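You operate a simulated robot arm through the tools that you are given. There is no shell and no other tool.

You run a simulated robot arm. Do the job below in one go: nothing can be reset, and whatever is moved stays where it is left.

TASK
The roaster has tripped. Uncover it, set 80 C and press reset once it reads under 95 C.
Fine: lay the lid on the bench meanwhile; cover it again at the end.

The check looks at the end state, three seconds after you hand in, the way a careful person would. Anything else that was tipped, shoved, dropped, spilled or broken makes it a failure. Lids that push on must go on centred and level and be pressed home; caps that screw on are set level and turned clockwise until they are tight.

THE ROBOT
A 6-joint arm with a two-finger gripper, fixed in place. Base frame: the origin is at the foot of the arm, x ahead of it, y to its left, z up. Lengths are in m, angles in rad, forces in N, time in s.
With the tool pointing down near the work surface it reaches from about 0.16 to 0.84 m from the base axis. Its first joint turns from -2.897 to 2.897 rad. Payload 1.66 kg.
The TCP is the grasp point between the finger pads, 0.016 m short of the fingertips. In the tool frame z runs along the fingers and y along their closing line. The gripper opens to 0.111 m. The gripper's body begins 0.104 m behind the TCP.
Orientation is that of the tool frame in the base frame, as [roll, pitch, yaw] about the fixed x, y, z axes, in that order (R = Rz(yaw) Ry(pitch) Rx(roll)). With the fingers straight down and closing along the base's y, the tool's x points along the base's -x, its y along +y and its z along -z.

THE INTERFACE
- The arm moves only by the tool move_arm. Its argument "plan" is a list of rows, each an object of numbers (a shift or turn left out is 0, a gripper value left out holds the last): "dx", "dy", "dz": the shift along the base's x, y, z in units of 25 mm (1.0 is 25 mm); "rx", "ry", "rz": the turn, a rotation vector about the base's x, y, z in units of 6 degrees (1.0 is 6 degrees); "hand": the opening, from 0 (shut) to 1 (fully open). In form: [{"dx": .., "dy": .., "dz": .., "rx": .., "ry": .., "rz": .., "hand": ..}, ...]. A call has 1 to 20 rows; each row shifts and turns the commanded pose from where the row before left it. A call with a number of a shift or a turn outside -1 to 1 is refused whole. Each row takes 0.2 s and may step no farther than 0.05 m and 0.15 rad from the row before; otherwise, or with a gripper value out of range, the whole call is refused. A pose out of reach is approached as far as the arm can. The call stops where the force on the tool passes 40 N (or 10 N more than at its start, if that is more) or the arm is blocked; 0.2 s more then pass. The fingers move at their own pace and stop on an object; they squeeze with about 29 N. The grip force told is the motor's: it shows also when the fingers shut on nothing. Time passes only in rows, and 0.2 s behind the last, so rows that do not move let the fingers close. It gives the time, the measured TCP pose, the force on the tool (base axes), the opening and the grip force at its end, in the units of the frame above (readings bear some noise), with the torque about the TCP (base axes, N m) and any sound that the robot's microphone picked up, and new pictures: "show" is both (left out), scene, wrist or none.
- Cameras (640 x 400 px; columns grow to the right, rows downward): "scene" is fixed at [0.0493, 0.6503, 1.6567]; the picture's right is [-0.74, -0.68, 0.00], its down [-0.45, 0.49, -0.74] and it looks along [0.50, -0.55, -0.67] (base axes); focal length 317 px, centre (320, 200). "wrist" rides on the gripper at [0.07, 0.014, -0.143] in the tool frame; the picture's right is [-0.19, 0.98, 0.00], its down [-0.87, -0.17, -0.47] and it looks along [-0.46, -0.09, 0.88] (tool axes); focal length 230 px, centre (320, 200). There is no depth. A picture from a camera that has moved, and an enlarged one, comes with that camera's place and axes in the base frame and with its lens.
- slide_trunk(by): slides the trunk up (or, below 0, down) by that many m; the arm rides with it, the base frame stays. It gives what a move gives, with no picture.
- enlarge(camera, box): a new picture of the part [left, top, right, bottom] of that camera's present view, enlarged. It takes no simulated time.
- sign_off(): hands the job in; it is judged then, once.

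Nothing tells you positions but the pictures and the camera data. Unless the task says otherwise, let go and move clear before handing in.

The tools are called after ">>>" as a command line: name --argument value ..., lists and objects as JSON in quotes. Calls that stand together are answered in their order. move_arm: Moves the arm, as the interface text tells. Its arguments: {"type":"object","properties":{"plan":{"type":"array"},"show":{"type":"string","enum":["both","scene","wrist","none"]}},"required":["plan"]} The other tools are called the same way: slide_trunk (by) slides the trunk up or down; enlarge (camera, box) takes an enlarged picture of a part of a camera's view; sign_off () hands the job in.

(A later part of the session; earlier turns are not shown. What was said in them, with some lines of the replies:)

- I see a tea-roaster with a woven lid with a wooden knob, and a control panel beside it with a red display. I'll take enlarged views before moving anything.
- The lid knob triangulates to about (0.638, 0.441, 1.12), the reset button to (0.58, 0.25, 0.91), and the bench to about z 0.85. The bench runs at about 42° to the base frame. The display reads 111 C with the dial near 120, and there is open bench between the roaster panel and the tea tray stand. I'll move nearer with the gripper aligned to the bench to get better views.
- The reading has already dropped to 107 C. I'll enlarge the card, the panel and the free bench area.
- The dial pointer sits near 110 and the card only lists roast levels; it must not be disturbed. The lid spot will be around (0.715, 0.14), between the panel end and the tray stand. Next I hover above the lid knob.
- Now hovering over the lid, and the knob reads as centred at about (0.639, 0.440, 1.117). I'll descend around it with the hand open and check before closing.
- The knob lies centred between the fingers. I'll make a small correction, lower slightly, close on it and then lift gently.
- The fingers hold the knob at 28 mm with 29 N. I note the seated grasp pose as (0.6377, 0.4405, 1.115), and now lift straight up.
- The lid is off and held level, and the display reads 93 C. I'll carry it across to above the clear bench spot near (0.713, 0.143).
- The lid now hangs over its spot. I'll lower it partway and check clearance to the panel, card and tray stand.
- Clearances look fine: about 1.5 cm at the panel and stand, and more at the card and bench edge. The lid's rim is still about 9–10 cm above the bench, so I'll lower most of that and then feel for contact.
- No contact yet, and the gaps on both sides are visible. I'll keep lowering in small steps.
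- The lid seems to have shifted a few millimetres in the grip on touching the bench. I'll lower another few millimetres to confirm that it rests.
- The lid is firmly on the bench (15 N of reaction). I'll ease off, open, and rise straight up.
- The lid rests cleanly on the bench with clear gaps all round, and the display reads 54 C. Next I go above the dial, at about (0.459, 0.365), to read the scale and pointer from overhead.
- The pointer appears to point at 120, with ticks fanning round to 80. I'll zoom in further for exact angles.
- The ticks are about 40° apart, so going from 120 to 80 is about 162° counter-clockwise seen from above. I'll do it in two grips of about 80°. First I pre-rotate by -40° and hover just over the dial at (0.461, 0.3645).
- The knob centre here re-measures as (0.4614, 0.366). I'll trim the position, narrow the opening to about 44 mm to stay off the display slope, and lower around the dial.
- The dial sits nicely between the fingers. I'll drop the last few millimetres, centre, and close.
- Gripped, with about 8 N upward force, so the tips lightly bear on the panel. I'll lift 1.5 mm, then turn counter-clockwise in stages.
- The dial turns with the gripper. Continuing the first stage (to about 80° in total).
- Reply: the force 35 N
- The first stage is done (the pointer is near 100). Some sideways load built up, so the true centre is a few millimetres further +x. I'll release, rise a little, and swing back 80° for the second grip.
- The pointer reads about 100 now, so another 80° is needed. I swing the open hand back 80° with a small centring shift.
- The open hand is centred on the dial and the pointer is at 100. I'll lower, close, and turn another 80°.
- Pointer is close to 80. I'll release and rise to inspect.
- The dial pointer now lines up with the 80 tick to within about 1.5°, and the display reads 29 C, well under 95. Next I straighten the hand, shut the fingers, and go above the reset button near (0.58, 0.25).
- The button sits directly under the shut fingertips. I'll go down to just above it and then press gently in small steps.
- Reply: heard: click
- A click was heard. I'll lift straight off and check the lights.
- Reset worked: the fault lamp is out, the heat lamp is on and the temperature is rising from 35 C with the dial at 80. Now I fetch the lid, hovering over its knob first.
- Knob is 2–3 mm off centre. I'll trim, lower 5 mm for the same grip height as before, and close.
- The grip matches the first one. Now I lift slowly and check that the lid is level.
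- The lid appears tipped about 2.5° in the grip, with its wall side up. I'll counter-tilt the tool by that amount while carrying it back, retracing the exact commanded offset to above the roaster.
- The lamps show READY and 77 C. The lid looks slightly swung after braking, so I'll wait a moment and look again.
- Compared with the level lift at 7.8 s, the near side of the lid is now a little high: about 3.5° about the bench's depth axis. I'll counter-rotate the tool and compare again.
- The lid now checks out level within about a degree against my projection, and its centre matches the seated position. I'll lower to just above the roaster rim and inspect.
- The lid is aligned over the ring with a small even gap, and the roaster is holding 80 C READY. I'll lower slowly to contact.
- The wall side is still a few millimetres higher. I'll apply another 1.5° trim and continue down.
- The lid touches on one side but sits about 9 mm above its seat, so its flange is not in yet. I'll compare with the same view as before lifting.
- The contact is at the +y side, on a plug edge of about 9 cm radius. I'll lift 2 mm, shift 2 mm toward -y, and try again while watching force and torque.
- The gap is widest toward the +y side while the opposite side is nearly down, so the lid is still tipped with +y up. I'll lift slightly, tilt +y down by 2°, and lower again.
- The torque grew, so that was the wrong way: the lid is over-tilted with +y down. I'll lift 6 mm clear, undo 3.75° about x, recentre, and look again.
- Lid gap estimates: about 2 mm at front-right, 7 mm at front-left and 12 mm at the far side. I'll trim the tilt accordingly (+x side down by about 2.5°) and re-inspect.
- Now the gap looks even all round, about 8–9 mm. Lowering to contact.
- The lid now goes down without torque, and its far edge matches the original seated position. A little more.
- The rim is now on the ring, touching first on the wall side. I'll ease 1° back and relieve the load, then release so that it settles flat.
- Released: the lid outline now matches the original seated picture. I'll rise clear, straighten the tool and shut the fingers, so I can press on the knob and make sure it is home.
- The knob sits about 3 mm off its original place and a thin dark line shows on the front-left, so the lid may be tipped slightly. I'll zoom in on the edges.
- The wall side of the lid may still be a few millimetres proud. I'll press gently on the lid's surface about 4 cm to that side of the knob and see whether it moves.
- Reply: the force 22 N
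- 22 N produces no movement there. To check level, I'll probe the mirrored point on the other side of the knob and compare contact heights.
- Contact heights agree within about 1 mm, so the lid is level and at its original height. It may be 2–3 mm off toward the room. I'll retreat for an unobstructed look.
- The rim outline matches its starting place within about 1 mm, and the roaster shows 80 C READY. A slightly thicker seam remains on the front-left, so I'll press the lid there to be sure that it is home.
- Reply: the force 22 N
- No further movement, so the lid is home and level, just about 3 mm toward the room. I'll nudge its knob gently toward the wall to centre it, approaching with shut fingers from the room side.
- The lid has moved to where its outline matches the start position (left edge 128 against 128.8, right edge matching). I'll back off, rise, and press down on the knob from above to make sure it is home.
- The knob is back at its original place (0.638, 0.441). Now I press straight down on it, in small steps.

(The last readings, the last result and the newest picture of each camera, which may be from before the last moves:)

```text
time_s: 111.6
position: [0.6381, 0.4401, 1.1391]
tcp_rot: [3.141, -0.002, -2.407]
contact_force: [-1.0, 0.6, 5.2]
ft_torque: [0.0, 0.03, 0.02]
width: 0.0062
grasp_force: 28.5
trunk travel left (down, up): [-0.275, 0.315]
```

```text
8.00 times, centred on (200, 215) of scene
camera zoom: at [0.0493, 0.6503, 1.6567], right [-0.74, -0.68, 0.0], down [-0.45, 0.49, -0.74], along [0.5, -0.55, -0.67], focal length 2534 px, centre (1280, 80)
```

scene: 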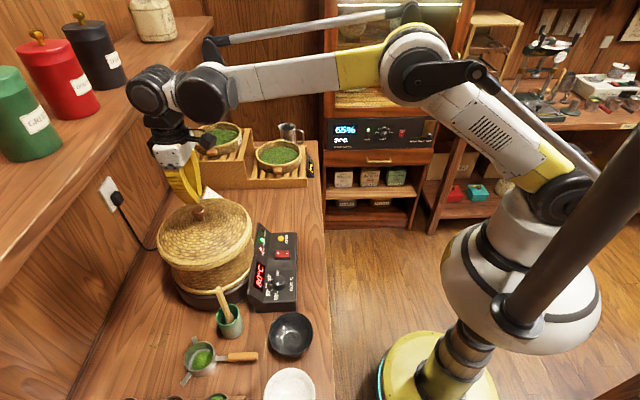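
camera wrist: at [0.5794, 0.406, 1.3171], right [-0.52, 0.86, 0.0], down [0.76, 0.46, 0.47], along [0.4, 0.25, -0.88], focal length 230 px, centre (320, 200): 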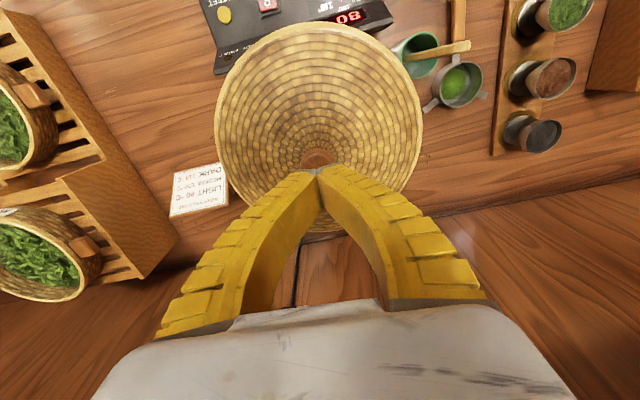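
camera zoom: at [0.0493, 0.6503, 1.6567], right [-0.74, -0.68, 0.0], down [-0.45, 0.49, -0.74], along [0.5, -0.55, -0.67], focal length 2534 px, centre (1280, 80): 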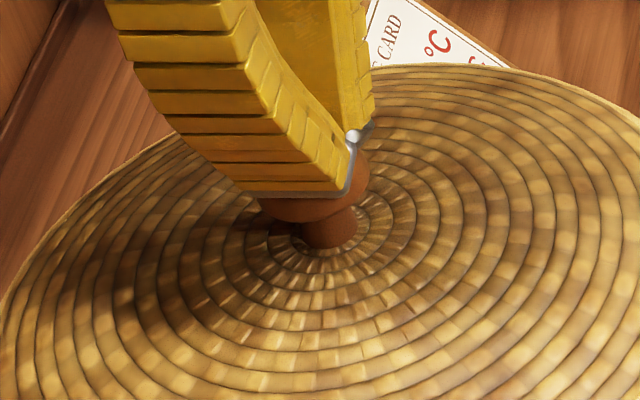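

Contact at the knob's top centre. I press further, to roughly 20–25 N.

>>> move_arm --plan '[{"dz": -0.06}, {"dz": -0.06}, {}]' --show "none"

>>> enlarge --camera "scene" --box '[150, 190, 260, 290]'

```text
time_s: 112.4
position: [0.6366, 0.4404, 1.1364]
tcp_rot: [3.14, 0.002, -2.407]
contact_force: [3.3, 2.3, 19.1]
ft_torque: [0.01, -0.04, -0.05]
width: 0.0059
grasp_force: 28.9
trunk travel left (down, up): [-0.275, 0.315]
```

```text
4.00 times, centred on (205, 240) of scene
camera zoom: at [0.0493, 0.6503, 1.6567], right [-0.74, -0.68, 0.0], down [-0.45, 0.49, -0.74], along [0.5, -0.55, -0.67], focal length 1267 px, centre (780, 40)
```

zoom: 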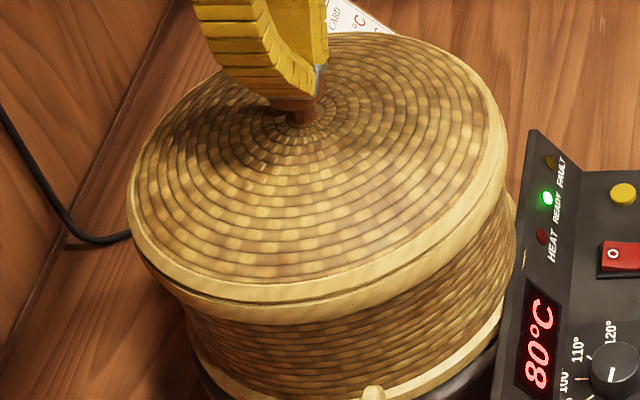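

>>> move_arm --plan '[{"dz": -0.05}, {"dz": -0.03}, {}]' --show "none"

>>> enlarge --camera "scene" --box '[150, 225, 210, 285]'

>>> enlarge --camera "scene" --box '[200, 215, 260, 275]'

```text
time_s: 113.2
position: [0.637, 0.4391, 1.1351]
tcp_rot: [3.14, 0.003, -2.406]
contact_force: [5.6, 4.7, 23.2]
ft_torque: [0.06, -0.05, 0.04]
width: 0.006
grasp_force: 28.4
trunk travel left (down, up): [-0.275, 0.315]
```

```text
6.67 times, centred on (180, 255) of scene
camera zoom: at [0.0493, 0.6503, 1.6567], right [-0.74, -0.68, 0.0], down [-0.45, 0.49, -0.74], along [0.5, -0.55, -0.67], focal length 2111 px, centre (1253, -167)
```

zoom: 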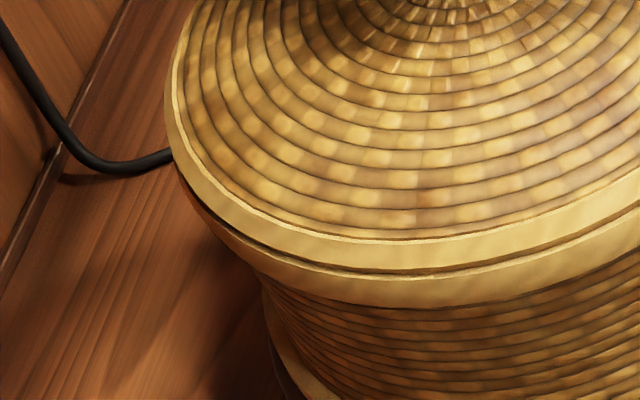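

```text
6.67 times, centred on (230, 245) of scene
camera zoom: at [0.0493, 0.6503, 1.6567], right [-0.74, -0.68, 0.0], down [-0.45, 0.49, -0.74], along [0.5, -0.55, -0.67], focal length 2111 px, centre (920, -100)
```

zoom: 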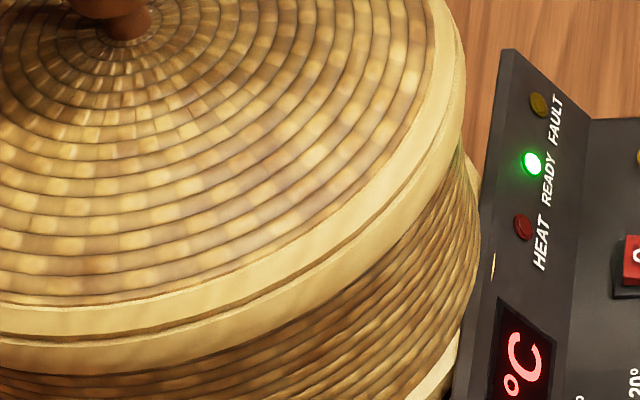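

The lid doesn't move under load, so it is home. I'll lift off and compare with the start images once more, using the same zoom windows.

>>> move_arm --plan '[{"dz": 0.3}, {"dz": 0.8}, {"dz": 1}, {"dz": 0.5, "dx": -0.8, "dy": -0.8}, {"dx": -0.9, "dy": -0.9}, {"dx": -0.9, "dy": -0.9}, {"dx": -0.9, "dy": -0.9}, {"dx": -0.9, "dy": -0.9}, {}]'

>>> enlarge --camera "scene" --box '[240, 220, 310, 310]'

>>> enlarge --camera "scene" --box '[140, 180, 320, 320]'

>>> enlarge --camera "scene" --box '[235, 215, 315, 320]'

```text
time_s: 115.2
position: [0.5261, 0.3286, 1.2003]
tcp_rot: [3.139, 0.0, -2.405]
contact_force: [0.3, 0.2, 0.2]
ft_torque: [0.01, -0.01, -0.02]
width: 0.0001
grasp_force: 28.8
trunk travel left (down, up): [-0.275, 0.315]
camera wrist: at [0.4654, 0.2929, 1.3442], right [-0.52, 0.86, 0.0], down [0.76, 0.45, 0.47], along [0.4, 0.25, -0.88], focal length 230 px, centre (320, 200)
```

scene: 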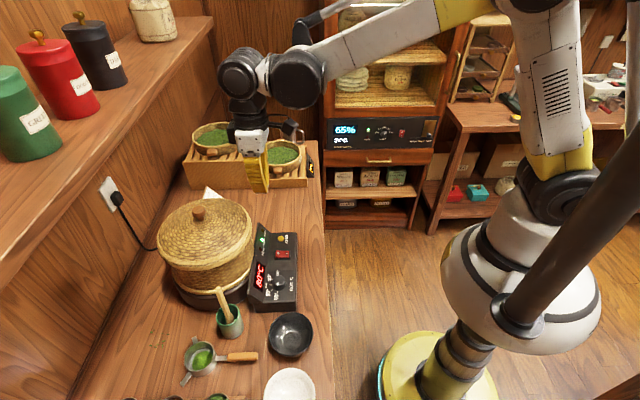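
wrist: 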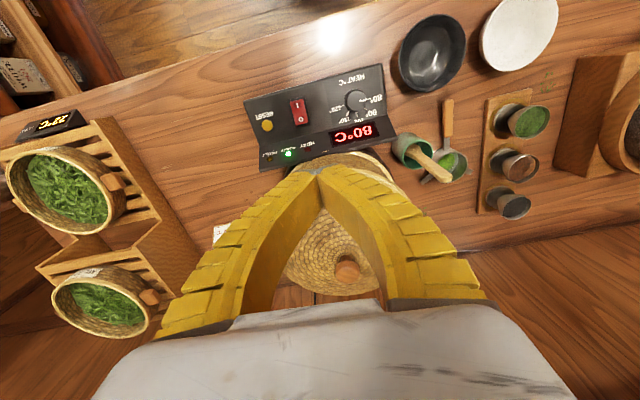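

```text
4.44 times, centred on (275, 265) of scene
camera zoom: at [0.0493, 0.6503, 1.6567], right [-0.74, -0.68, 0.0], down [-0.45, 0.49, -0.74], along [0.5, -0.55, -0.67], focal length 1408 px, centre (520, -89)
```

zoom: 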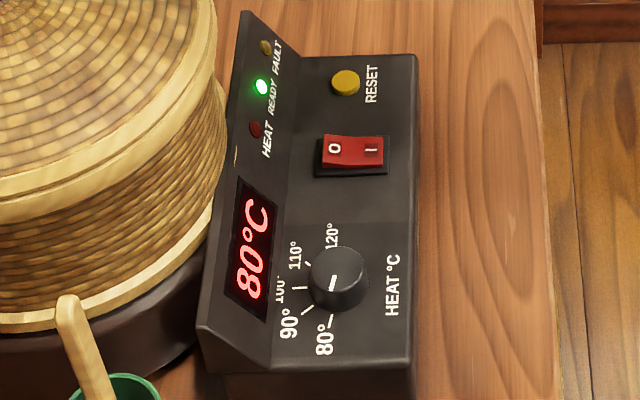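

```text
2.86 times, centred on (230, 250) of scene
camera zoom: at [0.0493, 0.6503, 1.6567], right [-0.74, -0.68, 0.0], down [-0.45, 0.49, -0.74], along [0.5, -0.55, -0.67], focal length 905 px, centre (577, 57)
```

zoom: 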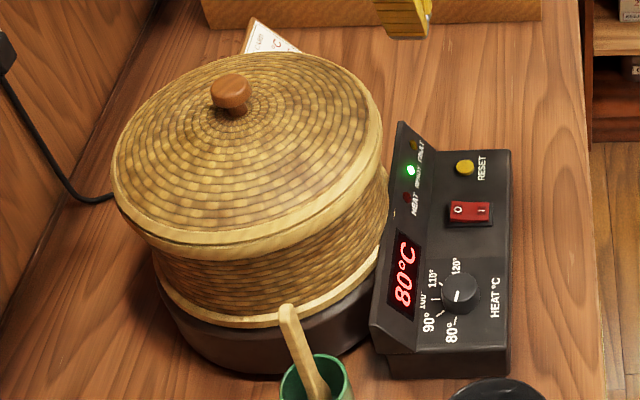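

```text
3.81 times, centred on (275, 268) of scene
camera zoom: at [0.0493, 0.6503, 1.6567], right [-0.74, -0.68, 0.0], down [-0.45, 0.49, -0.74], along [0.5, -0.55, -0.67], focal length 1206 px, centre (491, -57)
```

zoom: 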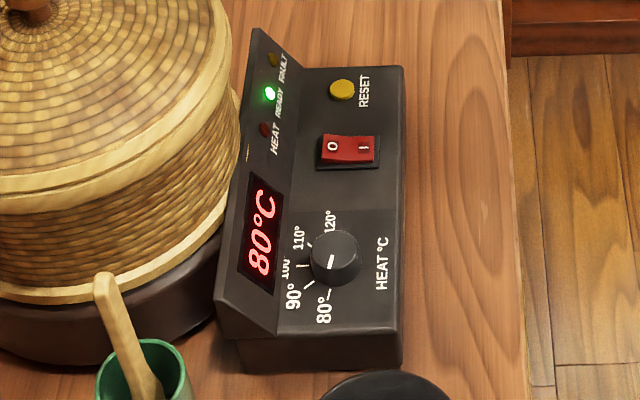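

The lid, knob and rim now coincide with their starting pixels at the same height. The dial points to 80, the fault lamp is out, and it is holding 80 C READY. I'll withdraw the arm clear of the bench and make a last check.

>>> move_arm --plan '[{"dx": -0.8, "dy": -0.6, "dz": 0.3}, {"dx": -0.9, "dy": -0.7, "dz": 0.3}, {"dx": -0.9, "dy": -0.7, "dz": 0.3}, {"dx": -0.9, "dy": -0.7, "dz": 0.3}, {"dx": -0.9, "dy": -0.7, "hand": 0.5}, {"dx": -0.8, "dy": -0.6}, {}]'

>>> enlarge --camera "scene" --box '[140, 180, 320, 320]'

>>> enlarge --camera "scene" --box '[170, 100, 450, 240]'

```text
time_s: 116.8
position: [0.3985, 0.2263, 1.2323]
tcp_rot: [3.141, -0.002, -2.408]
contact_force: [0.3, 1.1, 0.3]
ft_torque: [-0.01, 0.05, 0.02]
width: 0.0576
grasp_force: 1.6
trunk travel left (down, up): [-0.275, 0.315]
camera wrist: at [0.3388, 0.1908, 1.3752], right [-0.52, 0.86, 0.0], down [0.76, 0.45, 0.47], along [0.4, 0.25, -0.88], focal length 230 px, centre (320, 200)
```

scene: 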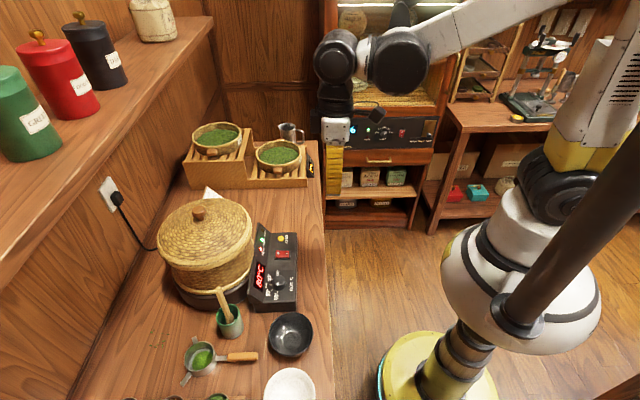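
wrist: 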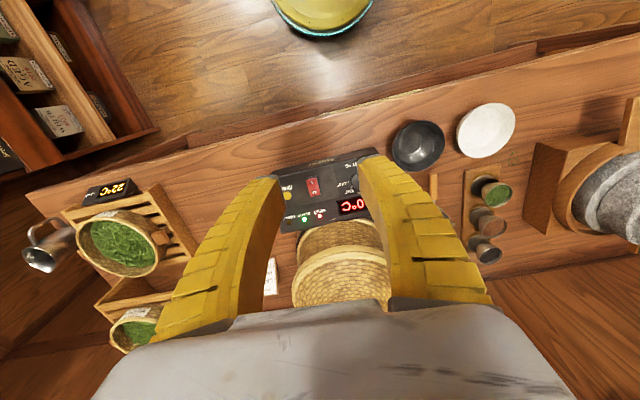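

```text
2.86 times, centred on (230, 250) of scene
camera zoom: at [0.0493, 0.6503, 1.6567], right [-0.74, -0.68, 0.0], down [-0.45, 0.49, -0.74], along [0.5, -0.55, -0.67], focal length 905 px, centre (577, 57)
```

zoom: 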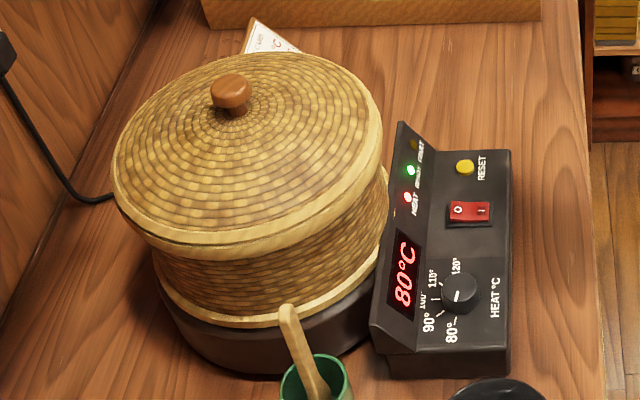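

```text
2.29 times, centred on (310, 170) of scene
camera zoom: at [0.0493, 0.6503, 1.6567], right [-0.74, -0.68, 0.0], down [-0.45, 0.49, -0.74], along [0.5, -0.55, -0.67], focal length 724 px, centre (343, 269)
```

zoom: 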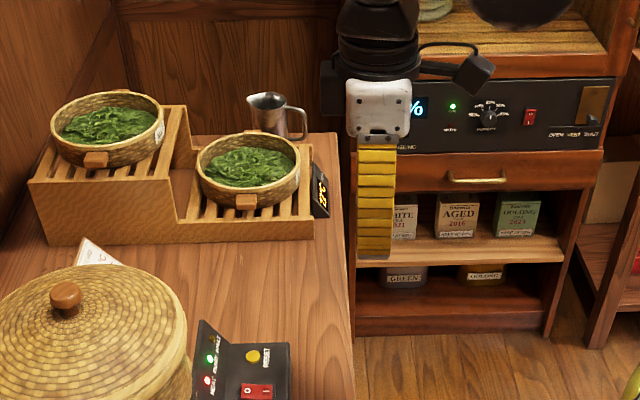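

The roaster is covered with the lid back where it started, the dial is at 80, the fault is cleared, it is holding 80 C READY, and everything around it looks undisturbed. The arm is clear and the hand is empty, so I'm handing in.

>>> sign_off

```text
The job is handed in.
```

The roaster is reset, holding 80 C, and covered again. The job is handed in; I haven't seen the check's result.

- **Reset:** I pressed the button once, with the display at 28 C. It clicked, the fault lamp went out and the heat came on. By hand-in the ready lamp was lit.
- **Dial:** The pointer was on 120 and is now on the 80 mark, to within about 1.5° of turn (roughly 0.4 C).
- **Lid:** It sat on the bench between the panel and the tea trays while I worked. Putting it back took several tries, because it tipped in the grip and first landed about 3 mm off centre. I nudged it back to centre, then pressed down on the knob with about 20 N, and it did not move. In the pictures its edge and knob match where they were at the start. A thin seam still shows at the front-left.
- **Surroundings:** In the last pictures nothing else looked moved, and the arm is clear with the hand empty.
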